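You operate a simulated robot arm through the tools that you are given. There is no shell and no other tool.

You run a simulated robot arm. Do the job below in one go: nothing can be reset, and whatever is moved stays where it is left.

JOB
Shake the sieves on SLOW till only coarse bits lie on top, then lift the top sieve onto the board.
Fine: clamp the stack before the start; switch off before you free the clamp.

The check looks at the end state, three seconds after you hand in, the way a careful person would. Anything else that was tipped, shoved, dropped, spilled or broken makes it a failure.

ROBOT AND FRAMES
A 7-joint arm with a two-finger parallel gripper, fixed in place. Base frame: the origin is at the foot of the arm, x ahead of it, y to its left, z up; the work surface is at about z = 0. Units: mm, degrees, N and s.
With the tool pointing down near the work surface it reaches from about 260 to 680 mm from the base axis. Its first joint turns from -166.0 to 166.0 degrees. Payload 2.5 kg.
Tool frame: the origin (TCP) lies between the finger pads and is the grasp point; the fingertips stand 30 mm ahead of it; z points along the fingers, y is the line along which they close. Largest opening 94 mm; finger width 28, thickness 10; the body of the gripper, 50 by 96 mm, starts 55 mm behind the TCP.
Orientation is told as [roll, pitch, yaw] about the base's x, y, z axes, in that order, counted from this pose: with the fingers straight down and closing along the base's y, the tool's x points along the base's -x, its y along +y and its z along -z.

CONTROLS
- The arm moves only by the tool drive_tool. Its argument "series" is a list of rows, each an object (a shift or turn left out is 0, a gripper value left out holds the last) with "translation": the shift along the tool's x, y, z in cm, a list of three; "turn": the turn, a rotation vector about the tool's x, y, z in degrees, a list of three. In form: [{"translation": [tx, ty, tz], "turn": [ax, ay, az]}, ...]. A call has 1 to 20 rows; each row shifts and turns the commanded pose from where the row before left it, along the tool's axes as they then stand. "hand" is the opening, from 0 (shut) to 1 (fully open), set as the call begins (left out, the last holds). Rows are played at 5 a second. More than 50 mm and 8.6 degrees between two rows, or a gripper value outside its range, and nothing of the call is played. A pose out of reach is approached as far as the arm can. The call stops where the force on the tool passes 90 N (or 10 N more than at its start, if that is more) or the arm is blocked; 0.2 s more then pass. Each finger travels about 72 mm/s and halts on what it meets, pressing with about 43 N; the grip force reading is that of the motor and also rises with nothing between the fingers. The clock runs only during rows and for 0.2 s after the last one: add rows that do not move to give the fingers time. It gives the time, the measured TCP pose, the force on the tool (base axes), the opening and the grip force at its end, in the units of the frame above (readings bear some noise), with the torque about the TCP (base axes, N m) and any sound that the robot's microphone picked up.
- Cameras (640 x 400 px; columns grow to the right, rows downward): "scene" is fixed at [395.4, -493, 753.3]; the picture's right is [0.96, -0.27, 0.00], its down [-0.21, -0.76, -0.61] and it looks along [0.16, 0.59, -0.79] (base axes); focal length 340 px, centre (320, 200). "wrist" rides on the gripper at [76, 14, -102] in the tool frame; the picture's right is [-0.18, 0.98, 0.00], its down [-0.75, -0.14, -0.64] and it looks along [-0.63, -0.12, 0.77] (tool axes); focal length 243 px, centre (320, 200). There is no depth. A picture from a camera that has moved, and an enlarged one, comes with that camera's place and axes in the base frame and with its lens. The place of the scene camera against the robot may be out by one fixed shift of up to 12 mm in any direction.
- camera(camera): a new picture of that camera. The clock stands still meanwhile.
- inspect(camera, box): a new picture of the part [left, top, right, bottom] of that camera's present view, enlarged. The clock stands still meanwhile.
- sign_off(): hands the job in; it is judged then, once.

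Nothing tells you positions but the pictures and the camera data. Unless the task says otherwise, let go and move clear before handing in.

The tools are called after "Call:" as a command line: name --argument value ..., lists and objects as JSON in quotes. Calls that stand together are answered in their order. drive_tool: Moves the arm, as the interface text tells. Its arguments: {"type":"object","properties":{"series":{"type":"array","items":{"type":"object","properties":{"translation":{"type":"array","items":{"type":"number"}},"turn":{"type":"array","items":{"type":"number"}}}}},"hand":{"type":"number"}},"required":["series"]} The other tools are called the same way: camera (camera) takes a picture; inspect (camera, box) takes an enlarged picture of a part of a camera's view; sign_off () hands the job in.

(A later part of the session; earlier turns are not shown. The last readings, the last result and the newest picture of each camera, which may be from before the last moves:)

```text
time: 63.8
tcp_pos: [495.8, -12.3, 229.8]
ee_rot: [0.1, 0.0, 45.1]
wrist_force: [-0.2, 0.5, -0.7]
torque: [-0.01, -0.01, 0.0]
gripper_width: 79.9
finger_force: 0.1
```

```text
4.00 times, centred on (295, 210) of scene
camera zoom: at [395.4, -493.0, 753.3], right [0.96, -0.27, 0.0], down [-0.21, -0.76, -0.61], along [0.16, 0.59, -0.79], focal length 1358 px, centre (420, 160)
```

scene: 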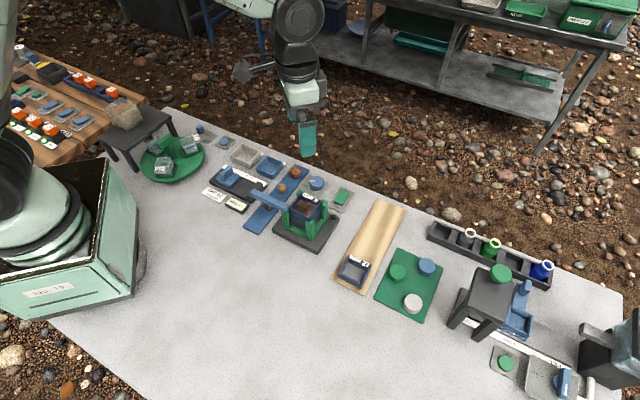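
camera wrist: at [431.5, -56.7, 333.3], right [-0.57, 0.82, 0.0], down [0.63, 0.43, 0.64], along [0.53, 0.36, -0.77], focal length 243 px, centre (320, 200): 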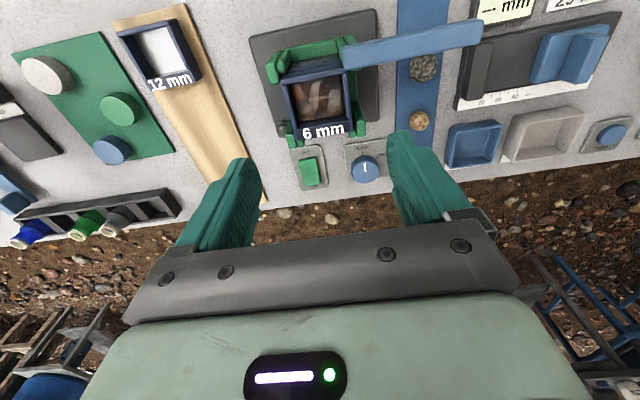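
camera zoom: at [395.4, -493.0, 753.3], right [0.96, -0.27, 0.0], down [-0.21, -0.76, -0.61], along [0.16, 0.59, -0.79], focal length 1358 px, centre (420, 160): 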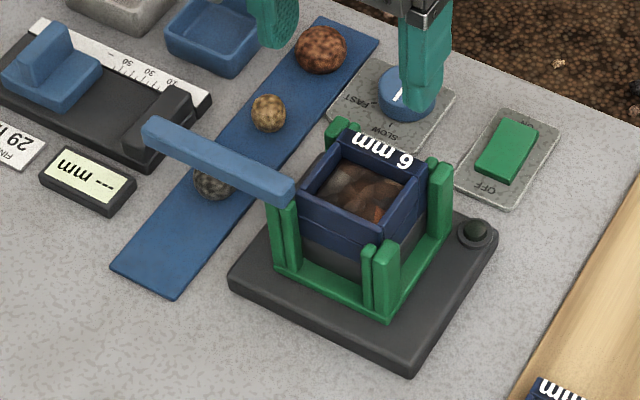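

The heap sits about 5 mm lower than before the run and has been steady since 41 s, with only large lumps visible, so sieving is complete. The corner posts leave a wider gap on the label side and its opposite side, so I'll grip there and turn the gripper to yaw -45°.

Call:
drive_tool --series '[{"turn": [0, 0, 7.5]}, {"turn": [0, 0, 7.5]}, {"turn": [0, 0, 7.5]}, {"turn": [0, 0, 7.5]}, {"turn": [0, 0, 7.5]}, {"turn": [0, 0, 7.5]}, {"turn": [0, 0, 7.5]}, {"turn": [0, 0, 7.5]}, {"turn": [0, 0, 7.5]}, {"turn": [0, 0, 7.5]}, {"turn": [0, 0, 7.5]}, {"turn": [0, 0, 7.5]}, {}]'

Call:
camera --camera "wrist"

Call:
inspect --camera "wrist" --box '[245, 30, 395, 150]'

```text
time: 66.6
tcp_pos: [496.5, -11.1, 230.4]
ee_rot: [0.0, -0.1, -45.2]
wrist_force: [0.3, -0.3, -0.6]
torque: [0.0, 0.0, -0.02]
gripper_width: 80.0
finger_force: 0.1
```

```text
taken
camera wrist: at [451.7, 51.2, 333.2], right [0.83, 0.56, 0.0], down [0.43, -0.63, 0.64], along [0.36, -0.53, -0.77], focal length 243 px, centre (320, 200)
```

wrist: 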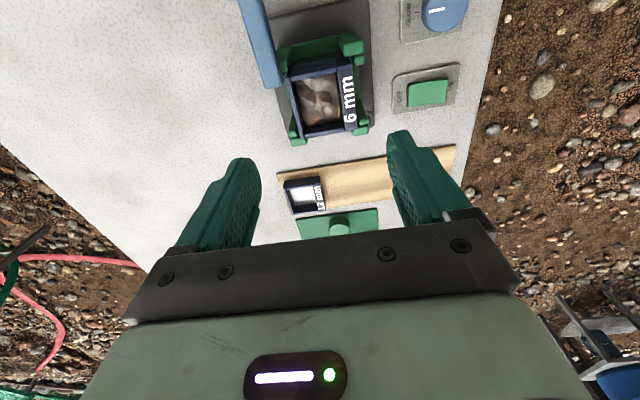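

```text
3.33 times, centred on (320, 90) of wrist
camera zoom: at [451.7, 51.2, 333.2], right [0.83, 0.56, 0.0], down [0.43, -0.63, 0.64], along [0.36, -0.53, -0.77], focal length 809 px, centre (320, 567)
```

zoom: 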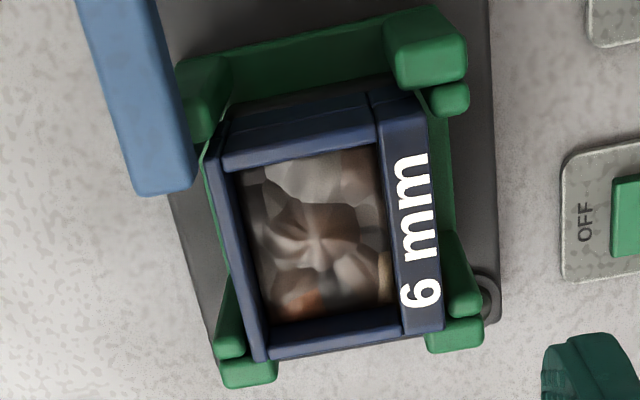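

From this opposite view the sieve centre comes out at (499.5, -11.6) with the rim at z ≈ 97, matching the earlier view; it is about 58 mm across. I'll shift there and descend to just above it to check finger alignment.

Call:
drive_tool --series '[{"translation": [-0.23, 0.34, 4]}, {"translation": [0, 0, 4]}, {}]'

Call:
camera --camera "wrist"

Call:
inspect --camera "scene" --box '[265, 165, 355, 235]'

```text
time: 67.4
tcp_pos: [500.4, -10.2, 149.5]
ee_rot: [-0.1, -0.1, -45.0]
wrist_force: [0.0, 0.1, 0.2]
torque: [0.0, 0.02, 0.0]
gripper_width: 80.1
finger_force: 0.0
```

```text
taken
camera wrist: at [455.7, 52.5, 252.5], right [0.83, 0.56, 0.0], down [0.43, -0.63, 0.64], along [0.36, -0.53, -0.77], focal length 243 px, centre (320, 200)
```

wrist: 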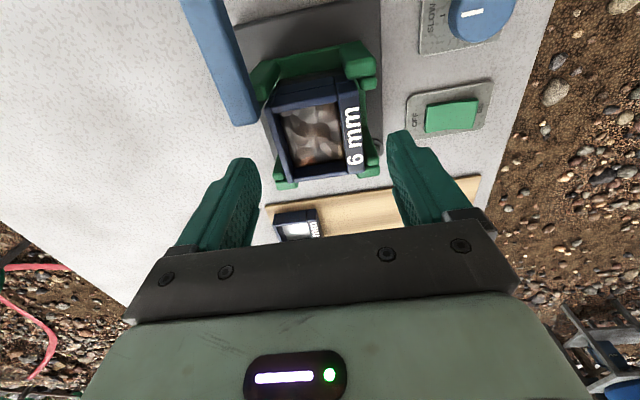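

```text
5.71 times, centred on (310, 200) of scene
camera zoom: at [395.4, -493.0, 753.3], right [0.96, -0.27, 0.0], down [-0.21, -0.76, -0.61], along [0.16, 0.59, -0.79], focal length 1940 px, centre (377, 200)
```

zoom: 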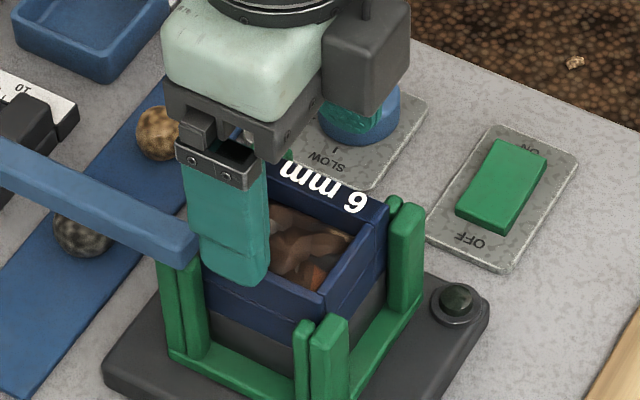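

Both fingers look clear of the clamp bar and posts. I'll lower to rim level and check again.

Call:
drive_tool --series '[{"translation": [0, 0, 1.5]}, {"translation": [0, 0, 1.0]}, {}]'

Call:
inspect --camera "wrist" --box '[200, 80, 420, 240]'

Call:
inspect --camera "scene" --box '[265, 165, 355, 235]'

```text
time: 68.2
tcp_pos: [500.4, -11.7, 125.4]
ee_rot: [0.1, -0.1, -44.9]
wrist_force: [0.0, 0.1, -0.9]
torque: [-0.05, 0.01, -0.02]
gripper_width: 79.9
finger_force: 0.1
```

```text
2.50 times, centred on (310, 160) of wrist
camera zoom: at [455.9, 52.3, 228.4], right [0.83, 0.56, 0.0], down [0.43, -0.63, 0.64], along [0.36, -0.53, -0.77], focal length 606 px, centre (345, 300)
```

zoom: 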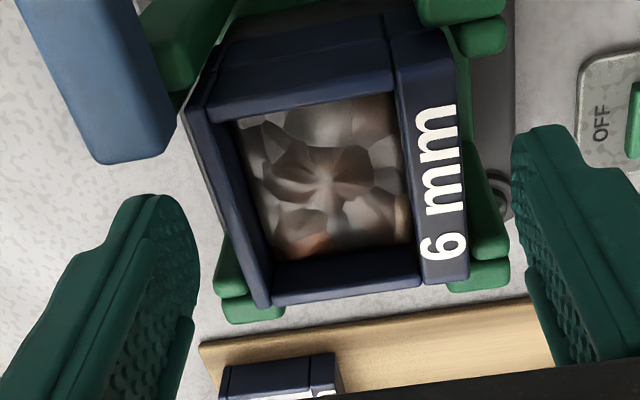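

```text
5.71 times, centred on (310, 200) of scene
camera zoom: at [395.4, -493.0, 753.3], right [0.96, -0.27, 0.0], down [-0.21, -0.76, -0.61], along [0.16, 0.59, -0.79], focal length 1940 px, centre (377, 200)
```

zoom: 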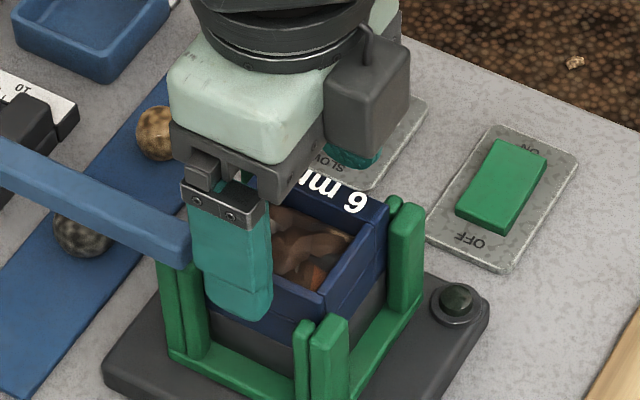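

The sieve centre is about 1–2 mm toward the left finger. I'll correct that, lower to grip height with the fingertips near z ≈ 78, above the joint with the lower sieve, and check before closing.

Call:
drive_tool --series '[{"translation": [0, -0.14, 0.9]}, {"translation": [0, 0, 0.8]}, {}]'

Call:
inspect --camera "wrist" --box '[200, 80, 420, 240]'

Call:
inspect --camera "scene" --box '[275, 180, 335, 230]'

```text
time: 69.0
tcp_pos: [501.0, -10.9, 109.2]
ee_rot: [0.0, -0.1, -45.1]
wrist_force: [0.5, -0.6, -0.7]
torque: [0.01, 0.0, -0.02]
gripper_width: 79.9
finger_force: 0.1
```

```text
2.50 times, centred on (310, 160) of wrist
camera zoom: at [454.8, 51.2, 211.2], right [0.83, 0.56, 0.0], down [0.43, -0.63, 0.64], along [0.36, -0.53, -0.77], focal length 606 px, centre (345, 300)
```

zoom: 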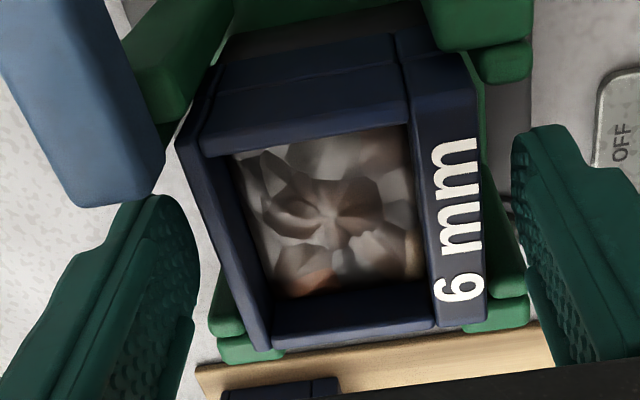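

```text
8.00 times, centred on (305, 205) of scene
camera zoom: at [395.4, -493.0, 753.3], right [0.96, -0.27, 0.0], down [-0.21, -0.76, -0.61], along [0.16, 0.59, -0.79], focal length 2716 px, centre (440, 160)
```

zoom: 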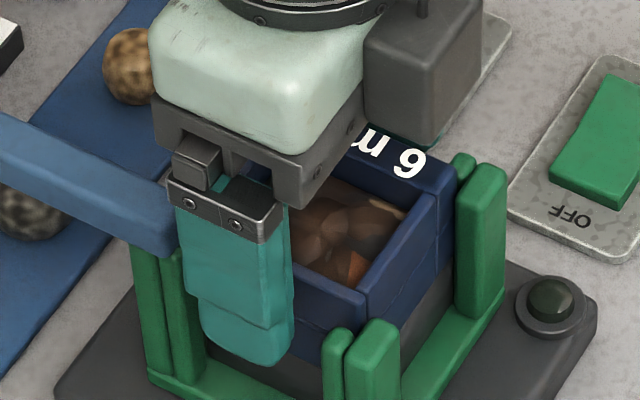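

The fingers straddle the sieve well. Before closing I want the top sieve's height, so I'll measure the identical-looking 12 mm sieve on the board and the joint line on the stack.

Call:
inspect --camera "scene" --box '[325, 240, 385, 300]'

Call:
inspect --camera "scene" --box '[290, 190, 330, 225]'

Call:
inspect --camera "scene" --box '[320, 190, 440, 300]'

```text
6.67 times, centred on (355, 270) of scene
camera zoom: at [395.4, -493.0, 753.3], right [0.96, -0.27, 0.0], down [-0.21, -0.76, -0.61], along [0.16, 0.59, -0.79], focal length 2263 px, centre (87, -267)
```

zoom: 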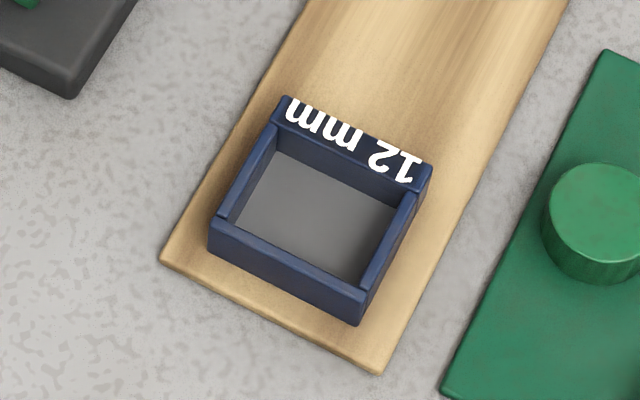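

```text
11.43 times, centred on (310, 208) of scene
camera zoom: at [395.4, -493.0, 753.3], right [0.96, -0.27, 0.0], down [-0.21, -0.76, -0.61], along [0.16, 0.59, -0.79], focal length 3880 px, centre (434, 114)
```

zoom: 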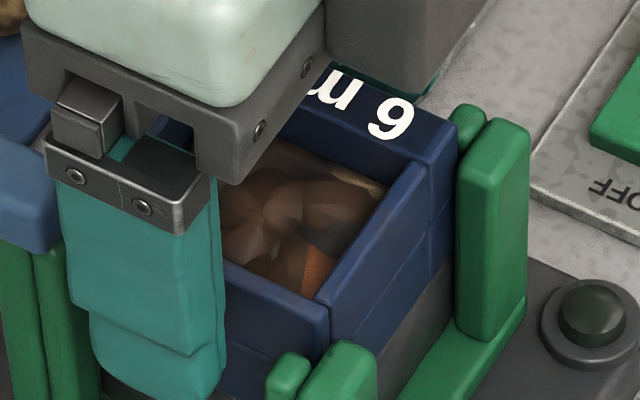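

```text
3.64 times, centred on (380, 245) of scene
camera zoom: at [395.4, -493.0, 753.3], right [0.96, -0.27, 0.0], down [-0.21, -0.76, -0.61], along [0.16, 0.59, -0.79], focal length 1235 px, centre (102, 36)
```

zoom: 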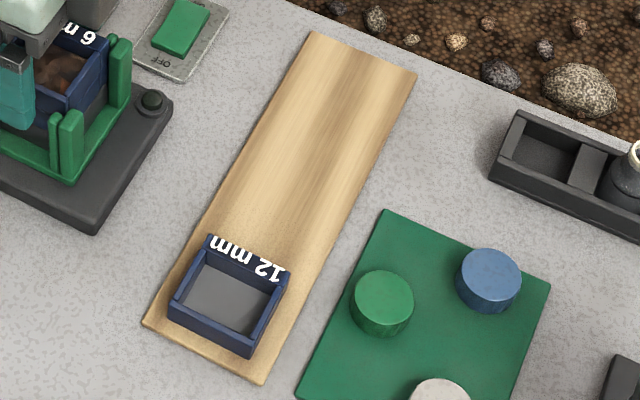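

The top sieve is about 19–20 mm tall, so its joint is at z ≈ 77–78; the fingertips at 79 are a bit deep. I'll raise 4.5 mm and then close on the top sieve only.

Call:
drive_tool --series '[{"translation": [0, 0, -0.45]}, {}]'

Call:
drive_tool --series '[{}, {}, {}]' --hand 0.5

Call:
inspect --camera "wrist" --box '[200, 80, 420, 240]'

Call:
inspect --camera "scene" --box '[275, 180, 335, 230]'

```text
time: 69.6
tcp_pos: [499.0, -13.5, 113.7]
ee_rot: [0.0, 0.0, -45.0]
wrist_force: [-0.8, 0.2, -0.5]
torque: [0.02, 0.02, 0.02]
gripper_width: 80.0
finger_force: 0.0
```

```text
time: 70.4
tcp_pos: [499.1, -12.2, 113.0]
ee_rot: [0.0, 0.1, -45.0]
wrist_force: [0.1, -0.9, 2.5]
torque: [-0.04, 0.08, 0.0]
gripper_width: 58.9
finger_force: 43.1
```

```text
2.50 times, centred on (310, 160) of wrist
camera zoom: at [454.7, 51.0, 216.1], right [0.83, 0.56, 0.0], down [0.43, -0.63, 0.64], along [0.36, -0.53, -0.77], focal length 606 px, centre (345, 300)
```

zoom: 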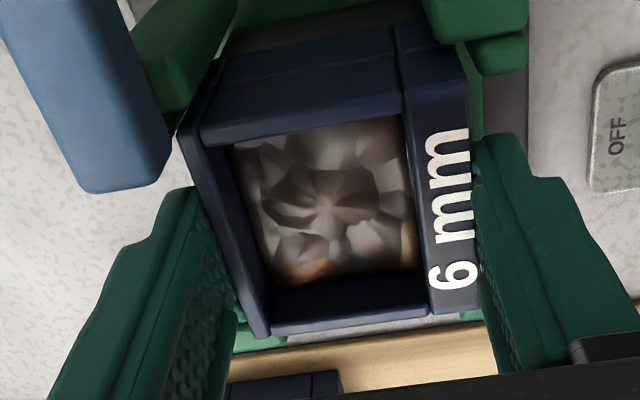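

```text
8.00 times, centred on (305, 205) of scene
camera zoom: at [395.4, -493.0, 753.3], right [0.96, -0.27, 0.0], down [-0.21, -0.76, -0.61], along [0.16, 0.59, -0.79], focal length 2716 px, centre (440, 160)
```

zoom: 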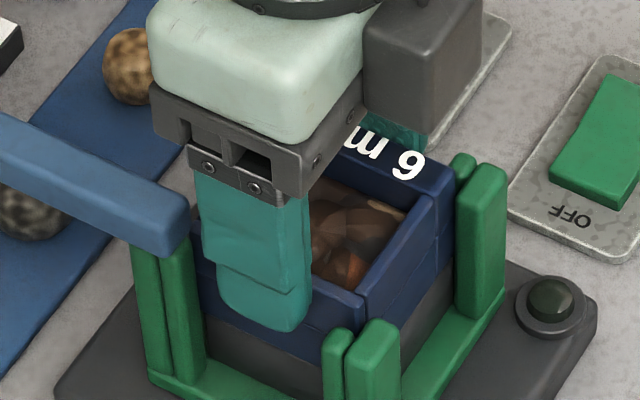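

The top sieve is gripped at 58.9 mm with almost no side load. I'll lift a few millimetres and check that only the top sieve rises.

Call:
drive_tool --series '[{"translation": [0, 0, -0.3]}, {"translation": [0, 0, -0.3]}, {"translation": [0, 0, -0.4]}, {}]'

Call:
inspect --camera "scene" --box '[275, 180, 335, 230]'

Call:
inspect --camera "wrist" --box '[200, 80, 420, 240]'

```text
time: 71.4
tcp_pos: [498.4, -12.5, 123.2]
ee_rot: [-0.1, 0.1, -45.0]
wrist_force: [5.7, 3.4, -31.2]
torque: [0.21, -1.21, -0.1]
gripper_width: 59.5
finger_force: 43.2
```

```text
8.00 times, centred on (305, 205) of scene
camera zoom: at [395.4, -493.0, 753.3], right [0.96, -0.27, 0.0], down [-0.21, -0.76, -0.61], along [0.16, 0.59, -0.79], focal length 2716 px, centre (440, 160)
```

zoom: 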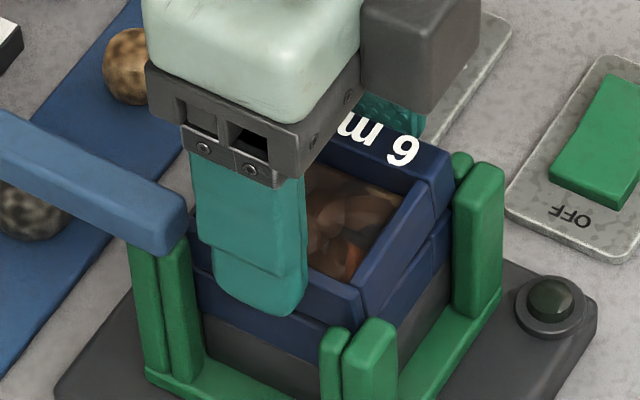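

```text
2.50 times, centred on (310, 160) of wrist
camera zoom: at [454.2, 51.1, 225.0], right [0.82, 0.57, 0.0], down [0.43, -0.63, 0.64], along [0.36, -0.53, -0.77], focal length 606 px, centre (345, 300)
```

zoom: 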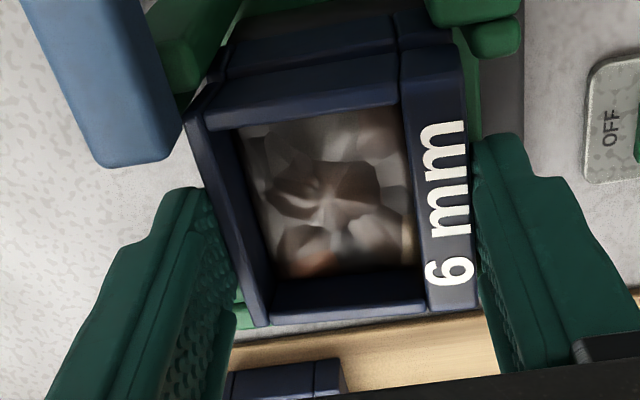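

There is about 31 N of downward pull acting near the corner by the clamp hinge: the sieve's corner is catching on the tail of the clamp bar. I'll set the sieve back down, let go, and swing the bar to a clearer angle first.

Call:
drive_tool --series '[{"translation": [0, 0, 0.3]}, {"translation": [0, 0, 0.3]}, {"translation": [0, 0, 0.3]}, {}]'

Call:
inspect --camera "scene" --box '[275, 180, 335, 230]'

Call:
inspect --camera "wrist" --box '[200, 60, 420, 220]'

```text
time: 72.4
tcp_pos: [499.8, -12.1, 116.0]
ee_rot: [0.2, -0.3, -44.9]
wrist_force: [1.1, 0.8, 28.5]
torque: [0.44, 0.77, -0.02]
gripper_width: 58.8
finger_force: 42.9
```

```text
8.00 times, centred on (305, 205) of scene
camera zoom: at [395.4, -493.0, 753.3], right [0.96, -0.27, 0.0], down [-0.21, -0.76, -0.61], along [0.16, 0.59, -0.79], focal length 2716 px, centre (440, 160)
```

zoom: 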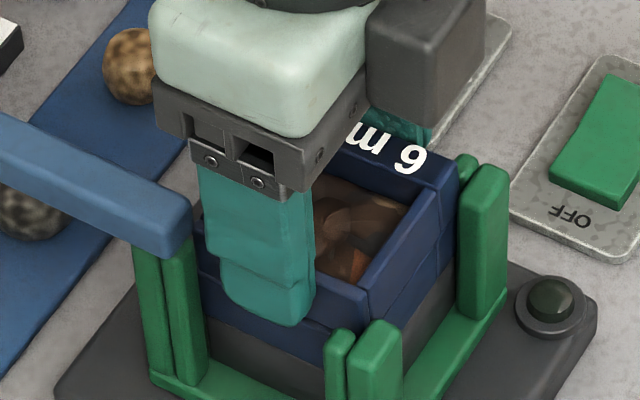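

```text
2.50 times, centred on (310, 140) of wrist
camera zoom: at [455.4, 51.0, 218.4], right [0.83, 0.56, 0.0], down [0.43, -0.63, 0.64], along [0.37, -0.53, -0.77], focal length 606 px, centre (345, 350)
```

zoom: 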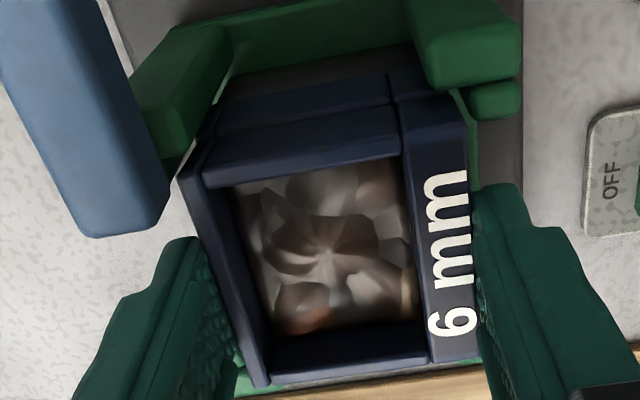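

The sieve is back on the stack, with contact on its hinge side first, so it tilted a little in the grip. I'll relax the press slightly and open so it settles flat into the posts.

Call:
drive_tool --series '[{"translation": [0, 0, -0.1]}, {}, {}]' --hand 0.7

Call:
inspect --camera "scene" --box '[275, 180, 335, 230]'

Call:
inspect --camera "wrist" --box '[200, 60, 420, 220]'

```text
time: 73.2
tcp_pos: [499.0, -12.6, 115.2]
ee_rot: [0.0, 0.0, -45.0]
wrist_force: [0.3, 0.4, 0.1]
torque: [-0.03, -0.01, 0.04]
gripper_width: 65.7
finger_force: 0.0
```

```text
8.00 times, centred on (305, 205) of scene
camera zoom: at [395.4, -493.0, 753.3], right [0.96, -0.27, 0.0], down [-0.21, -0.76, -0.61], along [0.16, 0.59, -0.79], focal length 2716 px, centre (440, 160)
```

zoom: 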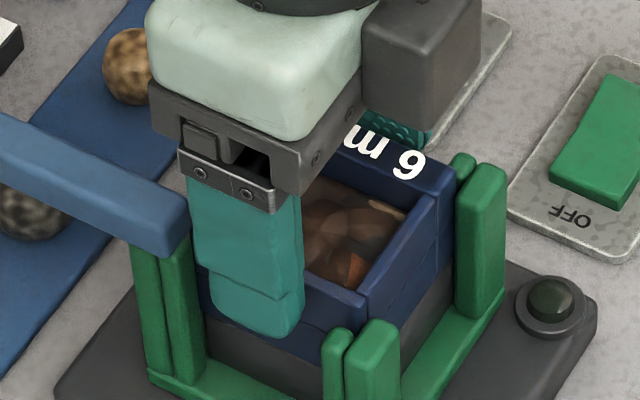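

```text
2.50 times, centred on (310, 140) of wrist
camera zoom: at [454.4, 50.8, 217.7], right [0.83, 0.56, 0.0], down [0.43, -0.63, 0.64], along [0.36, -0.53, -0.77], focal length 606 px, centre (345, 350)
```

zoom: 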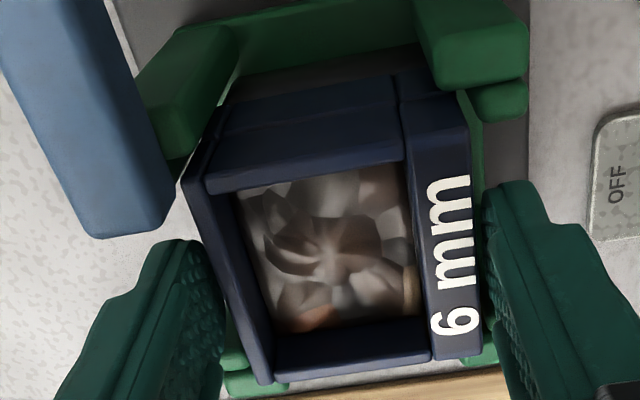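

The sieve has settled flat again. I'll rise clear, close the fingers, and go to the far side of the clamp bar to swing it to about 90°, where its tail stays clear of the sieve's corner.

Call:
drive_tool --series '[{"translation": [0, 0, -2]}, {"translation": [0, 0, -3.5]}, {"translation": [0, 0, -3]}, {"turn": [0, 0, -7.5]}, {"turn": [0, 0, -7.5]}, {"turn": [0, 0, -7.5]}, {"turn": [0, 0, -7.5]}, {"turn": [0, 0, -7.5]}, {"turn": [0, 0, -7.5]}, {"translation": [4.37, 1.09, 0]}, {"translation": [4.37, 1.09, 0]}, {"translation": [4.37, 1.09, 0]}, {}]'

Call:
drive_tool --series '[{"translation": [0, 0, 2.5]}, {"translation": [0, 0, 2.5]}, {"translation": [0, 0, 2]}, {}]' --hand 0

Call:
inspect --camera "scene" --box '[235, 155, 355, 235]'

```text
time: 76.0
tcp_pos: [367.3, 22.4, 200.5]
ee_rot: [0.0, 0.0, 0.0]
wrist_force: [-1.1, 0.0, 0.8]
torque: [0.0, 0.02, -0.01]
gripper_width: 65.7
finger_force: 0.1
```

```text
time: 77.0
tcp_pos: [369.0, 20.8, 130.2]
ee_rot: [0.0, 0.0, 0.0]
wrist_force: [0.2, -0.3, 0.5]
torque: [-0.02, 0.02, 0.03]
gripper_width: 0.2
finger_force: 32.9
```

```text
5.00 times, centred on (295, 195) of scene
camera zoom: at [395.4, -493.0, 753.3], right [0.96, -0.27, 0.0], down [-0.21, -0.76, -0.61], along [0.16, 0.59, -0.79], focal length 1698 px, centre (445, 225)
```

zoom: 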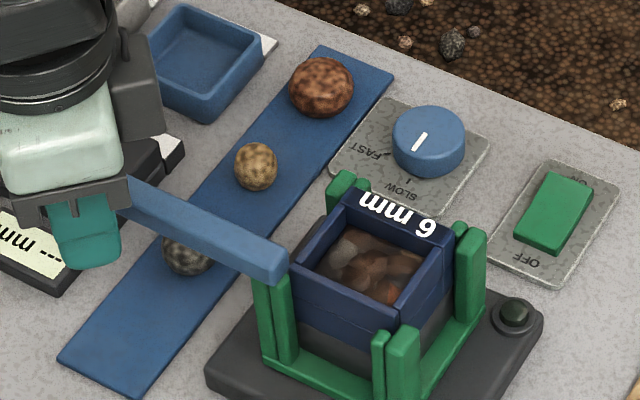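

The sieve is seated and the fingers are beside the bar. I'll push the bar round to about 90°.

Call:
drive_tool --series '[{"translation": [-0.5, 0.45, 0.1]}, {"translation": [-0.4, 0.5, 0.05]}, {"translation": [-0.4, 0.5, 0]}, {"translation": [-0.4, 0.5, 0]}, {"translation": [-0.91, 1.2, 0]}, {"translation": [-1.0, 0.81, 0]}, {"translation": [-1.1, 0.54, 0]}, {"translation": [-1.0, 0.3, 0]}]'

Call:
inspect --camera "scene" --box '[235, 155, 355, 235]'

```text
time: 78.8
tcp_pos: [424.5, 67.0, 128.7]
ee_rot: [0.0, 0.0, -0.1]
wrist_force: [-0.5, -0.5, 0.1]
torque: [0.0, 0.0, 0.02]
gripper_width: 0.1
finger_force: 33.2
```

```text
5.00 times, centred on (295, 195) of scene
camera zoom: at [395.4, -493.0, 753.3], right [0.96, -0.27, 0.0], down [-0.21, -0.76, -0.61], along [0.16, 0.59, -0.79], focal length 1698 px, centre (445, 225)
```

zoom: 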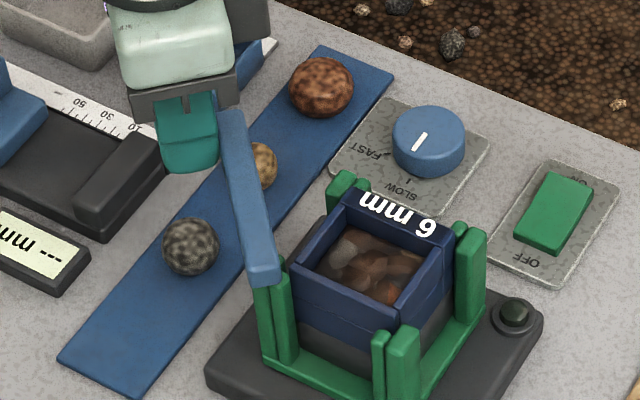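

The bar is now near 90°, with its tail turned away from the sieve. I'll back off, rise, and return above the sieve with yaw -45° and the fingers open.

Call:
drive_tool --series '[{"translation": [1.5, 0.3, 0]}, {"translation": [0, 0, -5]}, {"translation": [0, 0, -5]}, {"translation": [-2.97, -2.76, 0]}, {"translation": [-2.97, -2.76, 0]}, {"translation": [-2.97, -2.76, 0]}, {"turn": [0, 0, 7.5]}, {"turn": [0, 0, 7.5]}, {"turn": [0, 0, 7.5]}, {"turn": [0, 0, 7.5]}, {"turn": [0, 0, 7.5]}, {"turn": [0, 0, 7.5]}, {}]' --hand 0

Call:
drive_tool --series '[{}, {}, {}, {}]' --hand 0.8

Call:
inspect --camera "wrist" --box '[235, 20, 395, 150]'

Call:
inspect --camera "wrist" --box '[250, 40, 320, 90]'

```text
time: 81.6
tcp_pos: [499.1, -11.3, 229.3]
ee_rot: [0.0, 0.0, -45.1]
wrist_force: [-0.4, 0.5, -0.6]
torque: [0.03, 0.0, -0.01]
gripper_width: 0.0
finger_force: 33.2
```

```text
time: 82.6
tcp_pos: [500.1, -11.5, 229.4]
ee_rot: [0.0, 0.0, -45.0]
wrist_force: [-0.1, -0.1, -0.1]
torque: [0.02, -0.01, 0.03]
gripper_width: 75.2
finger_force: 0.1
```

```text
3.08 times, centred on (315, 85) of wrist
camera zoom: at [454.6, 51.9, 331.2], right [0.83, 0.56, 0.0], down [0.43, -0.63, 0.64], along [0.36, -0.53, -0.77], focal length 746 px, centre (335, 554)
```

zoom: 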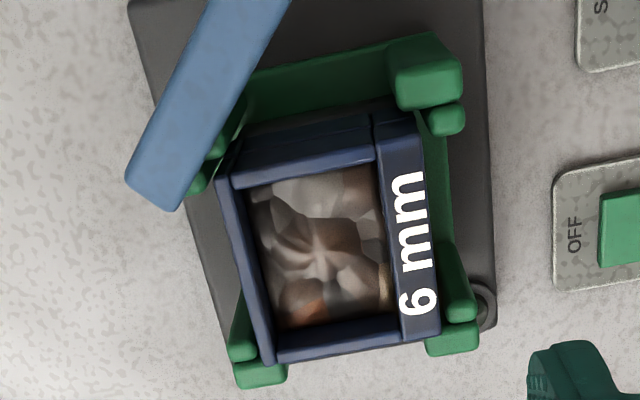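

```text
8.00 times, centred on (285, 65) of wrist
camera zoom: at [454.6, 51.9, 331.2], right [0.83, 0.56, 0.0], down [0.43, -0.63, 0.64], along [0.36, -0.53, -0.77], focal length 1941 px, centre (600, 1280)
```

zoom: 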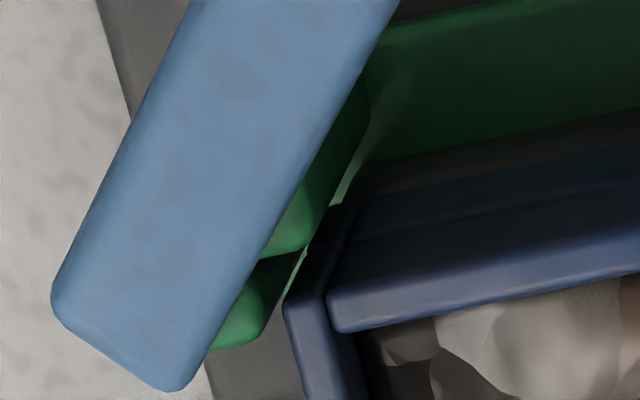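

There is now a clear gap between the bar and the sieve's corner. I'll descend to grip height again with the fingertips near z ≈ 83.

Call:
drive_tool --series '[{"translation": [0, 0, 4]}, {"translation": [0, 0, 4]}, {"translation": [0, 0, 2]}, {}]'

Call:
inspect --camera "wrist" --box '[200, 60, 420, 220]'

Call:
drive_tool --series '[{"translation": [0, 0, 1.0]}, {"translation": [0, 0, 0.6]}, {}]'

Call:
inspect --camera "scene" --box '[275, 180, 335, 230]'

```text
time: 83.6
tcp_pos: [500.0, -12.2, 129.2]
ee_rot: [0.1, 0.0, -45.0]
wrist_force: [0.0, -0.4, 0.5]
torque: [-0.01, 0.01, -0.01]
gripper_width: 75.3
finger_force: 0.1
```

```text
2.50 times, centred on (310, 140) of wrist
camera zoom: at [454.7, 51.4, 231.6], right [0.83, 0.56, 0.0], down [0.43, -0.63, 0.64], along [0.36, -0.53, -0.77], focal length 606 px, centre (345, 350)
```

zoom: 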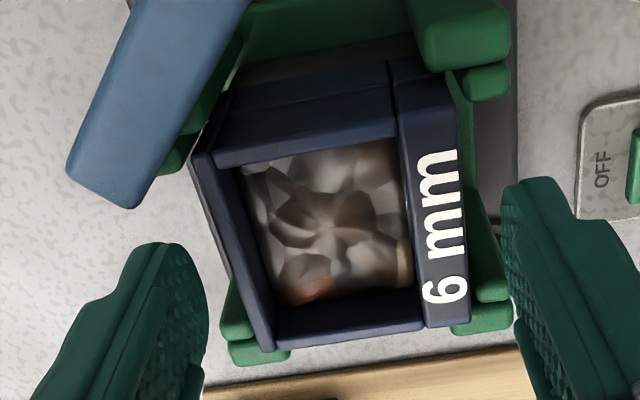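

```text
time: 84.4
tcp_pos: [500.0, -11.7, 113.4]
ee_rot: [0.0, 0.1, -45.0]
wrist_force: [-0.5, -0.1, 0.1]
torque: [0.02, 0.01, -0.02]
gripper_width: 75.2
finger_force: 0.0
```

```text
8.00 times, centred on (305, 205) of scene
camera zoom: at [395.4, -493.0, 753.3], right [0.96, -0.27, 0.0], down [-0.21, -0.76, -0.61], along [0.16, 0.59, -0.79], focal length 2716 px, centre (440, 160)
```

zoom: 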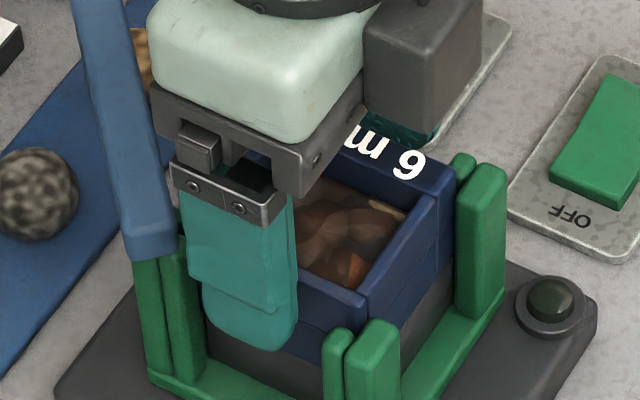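

Position is good and nothing is touching. I'll close on the sieve and lift a little, watching the force.

Call:
drive_tool --series '[{}, {}, {}]' --hand 0.5

Call:
drive_tool --series '[{"translation": [0, 0, -0.2]}, {"translation": [0, 0, -0.2]}, {}]'

Call:
inspect --camera "scene" --box '[275, 180, 335, 230]'

```text
time: 85.2
tcp_pos: [500.6, -11.2, 113.7]
ee_rot: [-0.1, 0.1, -44.9]
wrist_force: [-0.1, -0.5, -0.3]
torque: [-0.02, 0.05, 0.0]
gripper_width: 59.2
finger_force: 43.2
```

```text
time: 86.0
tcp_pos: [498.9, -10.7, 116.4]
ee_rot: [-0.1, 0.1, -45.0]
wrist_force: [-0.2, 0.1, -0.2]
torque: [0.0, 0.02, -0.04]
gripper_width: 58.6
finger_force: 43.0
```

```text
8.00 times, centred on (305, 205) of scene
camera zoom: at [395.4, -493.0, 753.3], right [0.96, -0.27, 0.0], down [-0.21, -0.76, -0.61], along [0.16, 0.59, -0.79], focal length 2716 px, centre (440, 160)
```

zoom: 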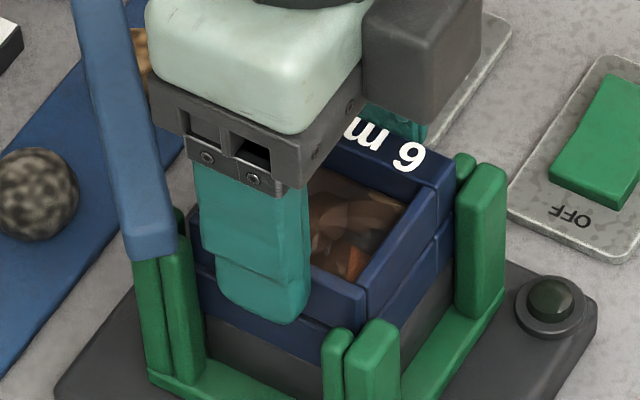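

This time it lifts freely with no resistance. I'll continue up slowly until it is well clear.

Call:
drive_tool --series '[{"translation": [0, 0, -0.4]}, {"translation": [0, 0, -0.5]}, {"translation": [0, 0, -0.6]}, {}]'

Call:
inspect --camera "scene" --box '[275, 170, 345, 230]'

```text
time: 87.0
tcp_pos: [498.5, -12.6, 131.6]
ee_rot: [0.0, 0.0, -45.0]
wrist_force: [0.0, 0.2, -1.8]
torque: [0.02, 0.04, 0.0]
gripper_width: 59.1
finger_force: 43.1
```

```text
6.67 times, centred on (310, 200) of scene
camera zoom: at [395.4, -493.0, 753.3], right [0.96, -0.27, 0.0], down [-0.21, -0.76, -0.61], along [0.16, 0.59, -0.79], focal length 2263 px, centre (387, 200)
```

zoom: 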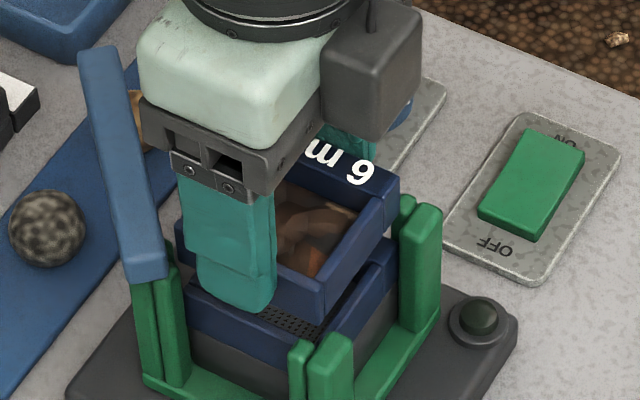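

The top sieve is coming up cleanly, showing the mesh of the next one below. I'll raise it well clear and carry it gently toward the free part of the wooden board, to about (643, -106).

Call:
drive_tool --series '[{"translation": [0, 0, -1]}, {"translation": [0, 0, -1.5]}, {"translation": [0, 0, -1.5]}, {"translation": [0, 0, -1]}, {}]'

Call:
drive_tool --series '[{"translation": [-1.0, 0.2, 0]}, {"translation": [-1.7, 0.36, 0]}, {"translation": [-1.7, 0.36, 0]}, {"translation": [-1.7, 0.36, 0]}, {"translation": [-1.7, 0.36, 0]}, {"translation": [-1.7, 0.36, 0]}, {"translation": [-1.7, 0.36, 0]}, {"translation": [-1.7, 0.36, 0]}, {"translation": [-1.7, 0.36, 0]}, {"translation": [-1.25, 0.3, 0]}, {"translation": [-1.0, 0.2, 0]}, {}]'

Call:
camera --camera "scene"

Call:
inspect --camera "scene" --box '[320, 160, 450, 300]'

Call:
camera --camera "wrist"

```text
time: 88.2
tcp_pos: [498.7, -11.0, 181.9]
ee_rot: [0.0, 0.0, -45.0]
wrist_force: [1.1, -0.2, -1.2]
torque: [-0.02, -0.02, 0.0]
gripper_width: 59.0
finger_force: 43.0
```

```text
time: 90.8
tcp_pos: [644.5, -103.8, 182.2]
ee_rot: [0.0, 0.0, -44.9]
wrist_force: [0.1, -0.5, 0.6]
torque: [0.01, -0.02, -0.05]
gripper_width: 59.1
finger_force: 42.6
```

```text
taken
```

scene: 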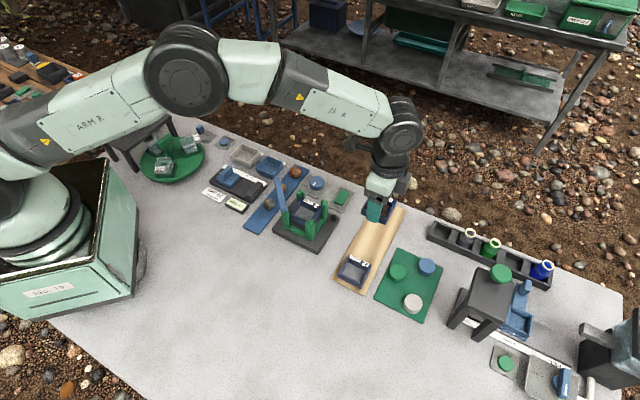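

```text
2.86 times, centred on (385, 230) of scene
camera zoom: at [395.4, -493.0, 753.3], right [0.96, -0.27, 0.0], down [-0.21, -0.76, -0.61], along [0.16, 0.59, -0.79], focal length 970 px, centre (134, 114)
```

zoom: 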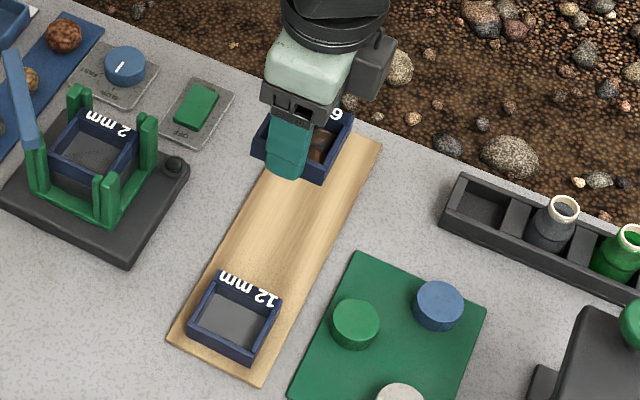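

```text
taken
camera wrist: at [599.4, -42.1, 284.5], right [0.83, 0.56, 0.0], down [0.43, -0.63, 0.64], along [0.36, -0.53, -0.77], focal length 243 px, centre (320, 200)
```

wrist: 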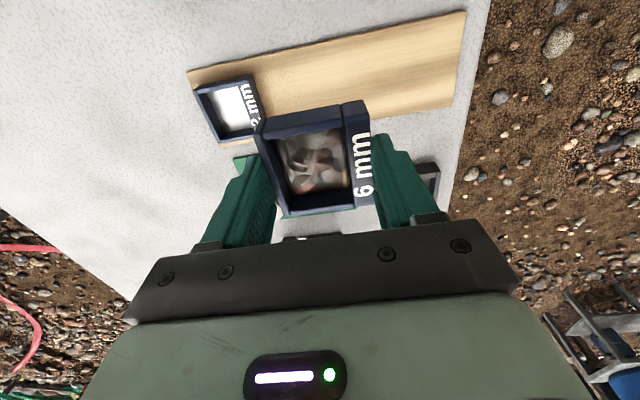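

I'm above the free part of the wooden board, centred across its width and about 36 mm clear of the 12 mm sieve. I'll lower steadily, then slowly for contact.

Call:
drive_tool --series '[{"translation": [0, 0, 2]}, {"translation": [0, 0, 2.5]}, {"translation": [0, 0, 2.5]}, {"translation": [0, 0, 2.5]}, {"translation": [0, 0, 1.5]}, {}]'

Call:
inspect --camera "scene" --box '[325, 190, 425, 290]'

Call:
camera --camera "wrist"

```text
time: 92.2
tcp_pos: [643.6, -106.5, 70.8]
ee_rot: [-0.1, 0.0, -45.0]
wrist_force: [-0.2, -0.4, -0.6]
torque: [-0.03, -0.01, 0.01]
gripper_width: 58.9
finger_force: 43.0
```

```text
4.00 times, centred on (375, 240) of scene
camera zoom: at [395.4, -493.0, 753.3], right [0.96, -0.27, 0.0], down [-0.21, -0.76, -0.61], along [0.16, 0.59, -0.79], focal length 1358 px, centre (100, 40)
```

zoom: 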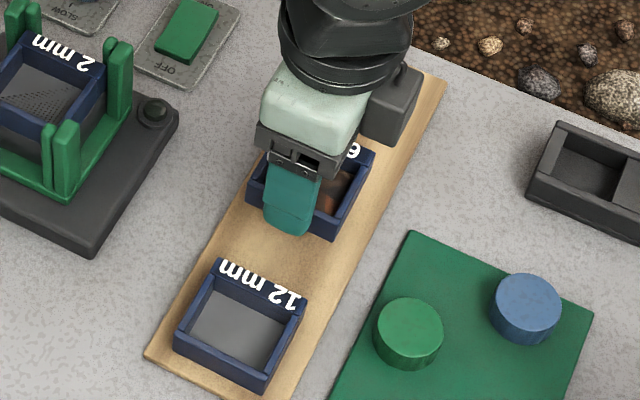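

```text
taken
camera wrist: at [598.9, -42.1, 174.6], right [0.83, 0.56, 0.0], down [0.43, -0.63, 0.64], along [0.36, -0.53, -0.77], focal length 243 px, centre (320, 200)
```

wrist: 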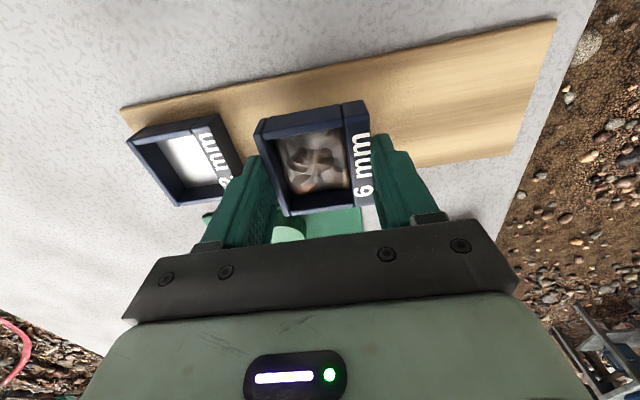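

Alignment looks good over the board. I'll lower the last stretch slowly until I feel contact.

Call:
drive_tool --series '[{"translation": [0, 0, 0.9]}, {"translation": [0, 0, 0.6]}, {"translation": [0, 0, 0.3]}, {}]'

Call:
inspect --camera "scene" --box '[345, 200, 415, 260]'

```text
time: 93.2
tcp_pos: [643.7, -106.2, 54.5]
ee_rot: [0.0, 0.0, -44.9]
wrist_force: [-0.2, 0.9, 0.0]
torque: [0.0, 0.0, -0.02]
gripper_width: 58.6
finger_force: 43.1
```

```text
6.67 times, centred on (380, 230) of scene
camera zoom: at [395.4, -493.0, 753.3], right [0.96, -0.27, 0.0], down [-0.21, -0.76, -0.61], along [0.16, 0.59, -0.79], focal length 2263 px, centre (-80, 0)
```

zoom: 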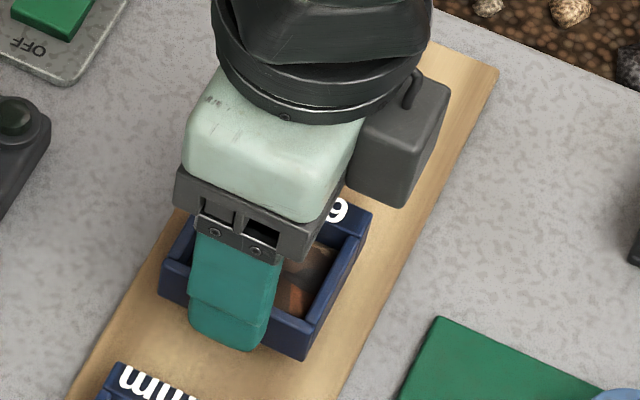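

Call:
drive_tool --series '[{"translation": [0, 0, 0.2]}, {"translation": [0, 0, 0.2]}, {"translation": [0, 0, 0.2]}]'

```text
time: 94.0
tcp_pos: [644.6, -105.3, 47.8]
ee_rot: [0.0, 0.0, -45.0]
wrist_force: [0.2, -0.1, -0.8]
torque: [0.01, -0.02, 0.0]
gripper_width: 58.9
finger_force: 43.0
```

No contact yet at TCP z ≈ 48. I'll continue in 1–2 mm steps.

Call:
drive_tool --series '[{"translation": [0, 0, 0.15]}, {"translation": [0, 0, 0.15]}]'

Call:
inspect --camera "scene" --box '[345, 205, 405, 265]'

```text
time: 94.6
tcp_pos: [643.7, -107.0, 45.4]
ee_rot: [0.0, 0.1, -45.0]
wrist_force: [0.2, 0.3, -0.3]
torque: [-0.02, 0.02, 0.01]
gripper_width: 58.9
finger_force: 43.1
```

```text
6.67 times, centred on (375, 235) of scene
camera zoom: at [395.4, -493.0, 753.3], right [0.96, -0.27, 0.0], down [-0.21, -0.76, -0.61], along [0.16, 0.59, -0.79], focal length 2263 px, centre (-47, -33)
```

zoom: 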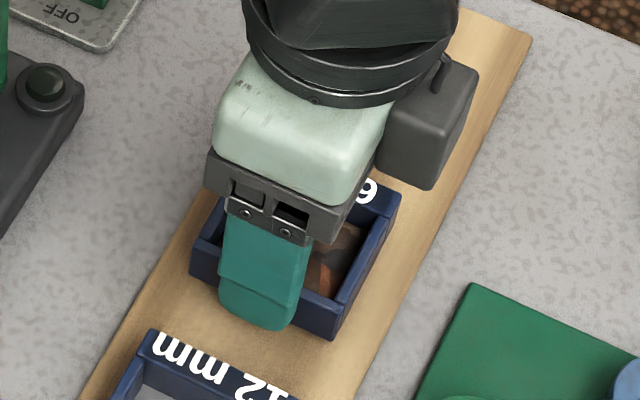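

Call:
drive_tool --series '[{"translation": [0, 0, 0.1]}, {"translation": [0, 0, 0.1]}]'

```text
time: 95.2
tcp_pos: [644.9, -105.1, 43.5]
ee_rot: [0.0, 0.0, -45.1]
wrist_force: [0.1, 0.4, -0.7]
torque: [-0.02, 0.01, -0.02]
gripper_width: 59.0
finger_force: 43.2
```

Still free; fingertips are about z = 13. Continuing 1 mm at a time.

Call:
drive_tool --series '[{"translation": [0, 0, 0.1]}, {"translation": [0, 0, 0.1]}]'

Call:
inspect --camera "scene" --box '[350, 225, 390, 260]'

```text
time: 95.8
tcp_pos: [643.3, -105.5, 41.9]
ee_rot: [0.0, 0.0, -44.9]
wrist_force: [0.3, 1.1, 0.4]
torque: [-0.05, 0.01, -0.05]
gripper_width: 58.9
finger_force: 42.9
```

```text
11.43 times, centred on (370, 242) of scene
camera zoom: at [395.4, -493.0, 753.3], right [0.96, -0.27, 0.0], down [-0.21, -0.76, -0.61], along [0.16, 0.59, -0.79], focal length 3880 px, centre (-251, -286)
```

zoom: 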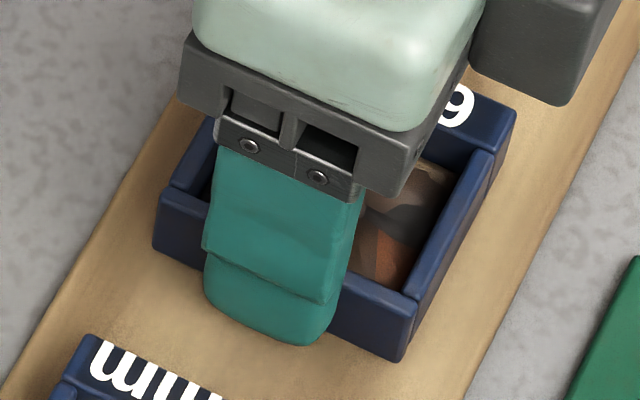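

The sieve's lower edge is about level with the fingertips, so contact should be very near. I'll keep going 1 mm at a time.

Call:
drive_tool --series '[{"translation": [0, 0, 0.1]}, {}]'

Call:
drive_tool --series '[{"translation": [0, 0, 0.1]}, {}]'

```text
time: 96.4
tcp_pos: [644.4, -104.6, 41.9]
ee_rot: [0.0, -0.1, -45.0]
wrist_force: [-5.3, 0.8, 14.0]
torque: [0.06, 0.37, 0.06]
gripper_width: 59.1
finger_force: 43.0
```

```text
time: 97.0
tcp_pos: [644.6, -104.9, 41.0]
ee_rot: [0.1, -0.1, -45.0]
wrist_force: [-12.5, -0.1, 33.6]
torque: [0.0, 0.76, 0.01]
gripper_width: 58.8
finger_force: 42.5
```

The sieve is on the board. I'll ease off the press, then open the fingers gently.

Call:
drive_tool --series '[{"translation": [0, 0, -0.14]}, {}]'

Call:
drive_tool --series '[{}, {}, {}]' --hand 0.77

Call:
inspect --camera "scene" --box '[340, 205, 410, 265]'

Call:
camera --camera "wrist"

```text
time: 97.6
tcp_pos: [644.3, -105.3, 40.2]
ee_rot: [0.2, -0.2, -45.1]
wrist_force: [-1.8, -1.4, 23.7]
torque: [-0.01, 0.34, 0.0]
gripper_width: 58.8
finger_force: 42.8
```

```text
time: 98.4
tcp_pos: [644.3, -105.0, 38.9]
ee_rot: [0.0, 0.0, -45.0]
wrist_force: [-0.5, 0.0, 0.5]
torque: [-0.01, 0.02, 0.01]
gripper_width: 72.4
finger_force: 0.1
```

```text
6.67 times, centred on (375, 235) of scene
camera zoom: at [395.4, -493.0, 753.3], right [0.96, -0.27, 0.0], down [-0.21, -0.76, -0.61], along [0.16, 0.59, -0.79], focal length 2263 px, centre (-47, -33)
```

zoom: 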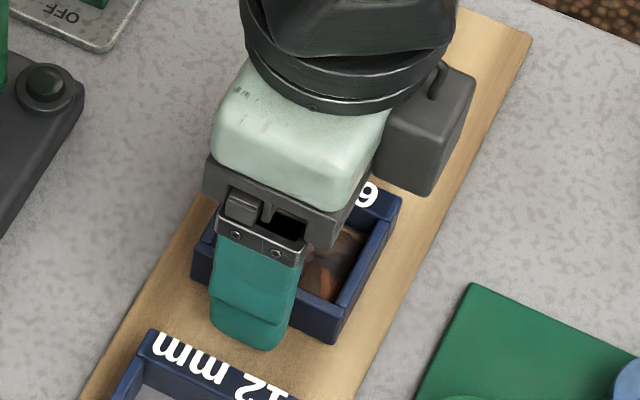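

```text
taken
camera wrist: at [599.2, -41.9, 142.5], right [0.83, 0.56, 0.0], down [0.43, -0.63, 0.64], along [0.36, -0.53, -0.77], focal length 243 px, centre (320, 200)
```

wrist: 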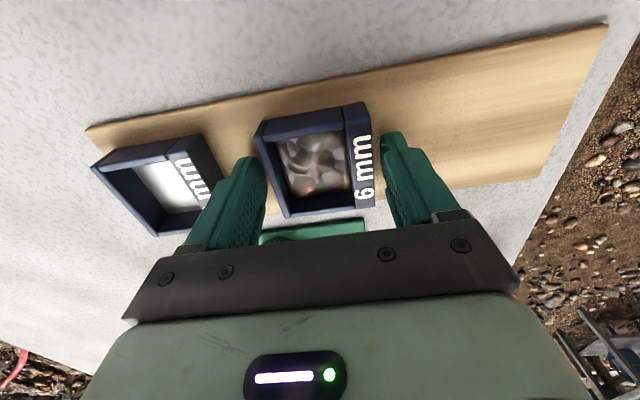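

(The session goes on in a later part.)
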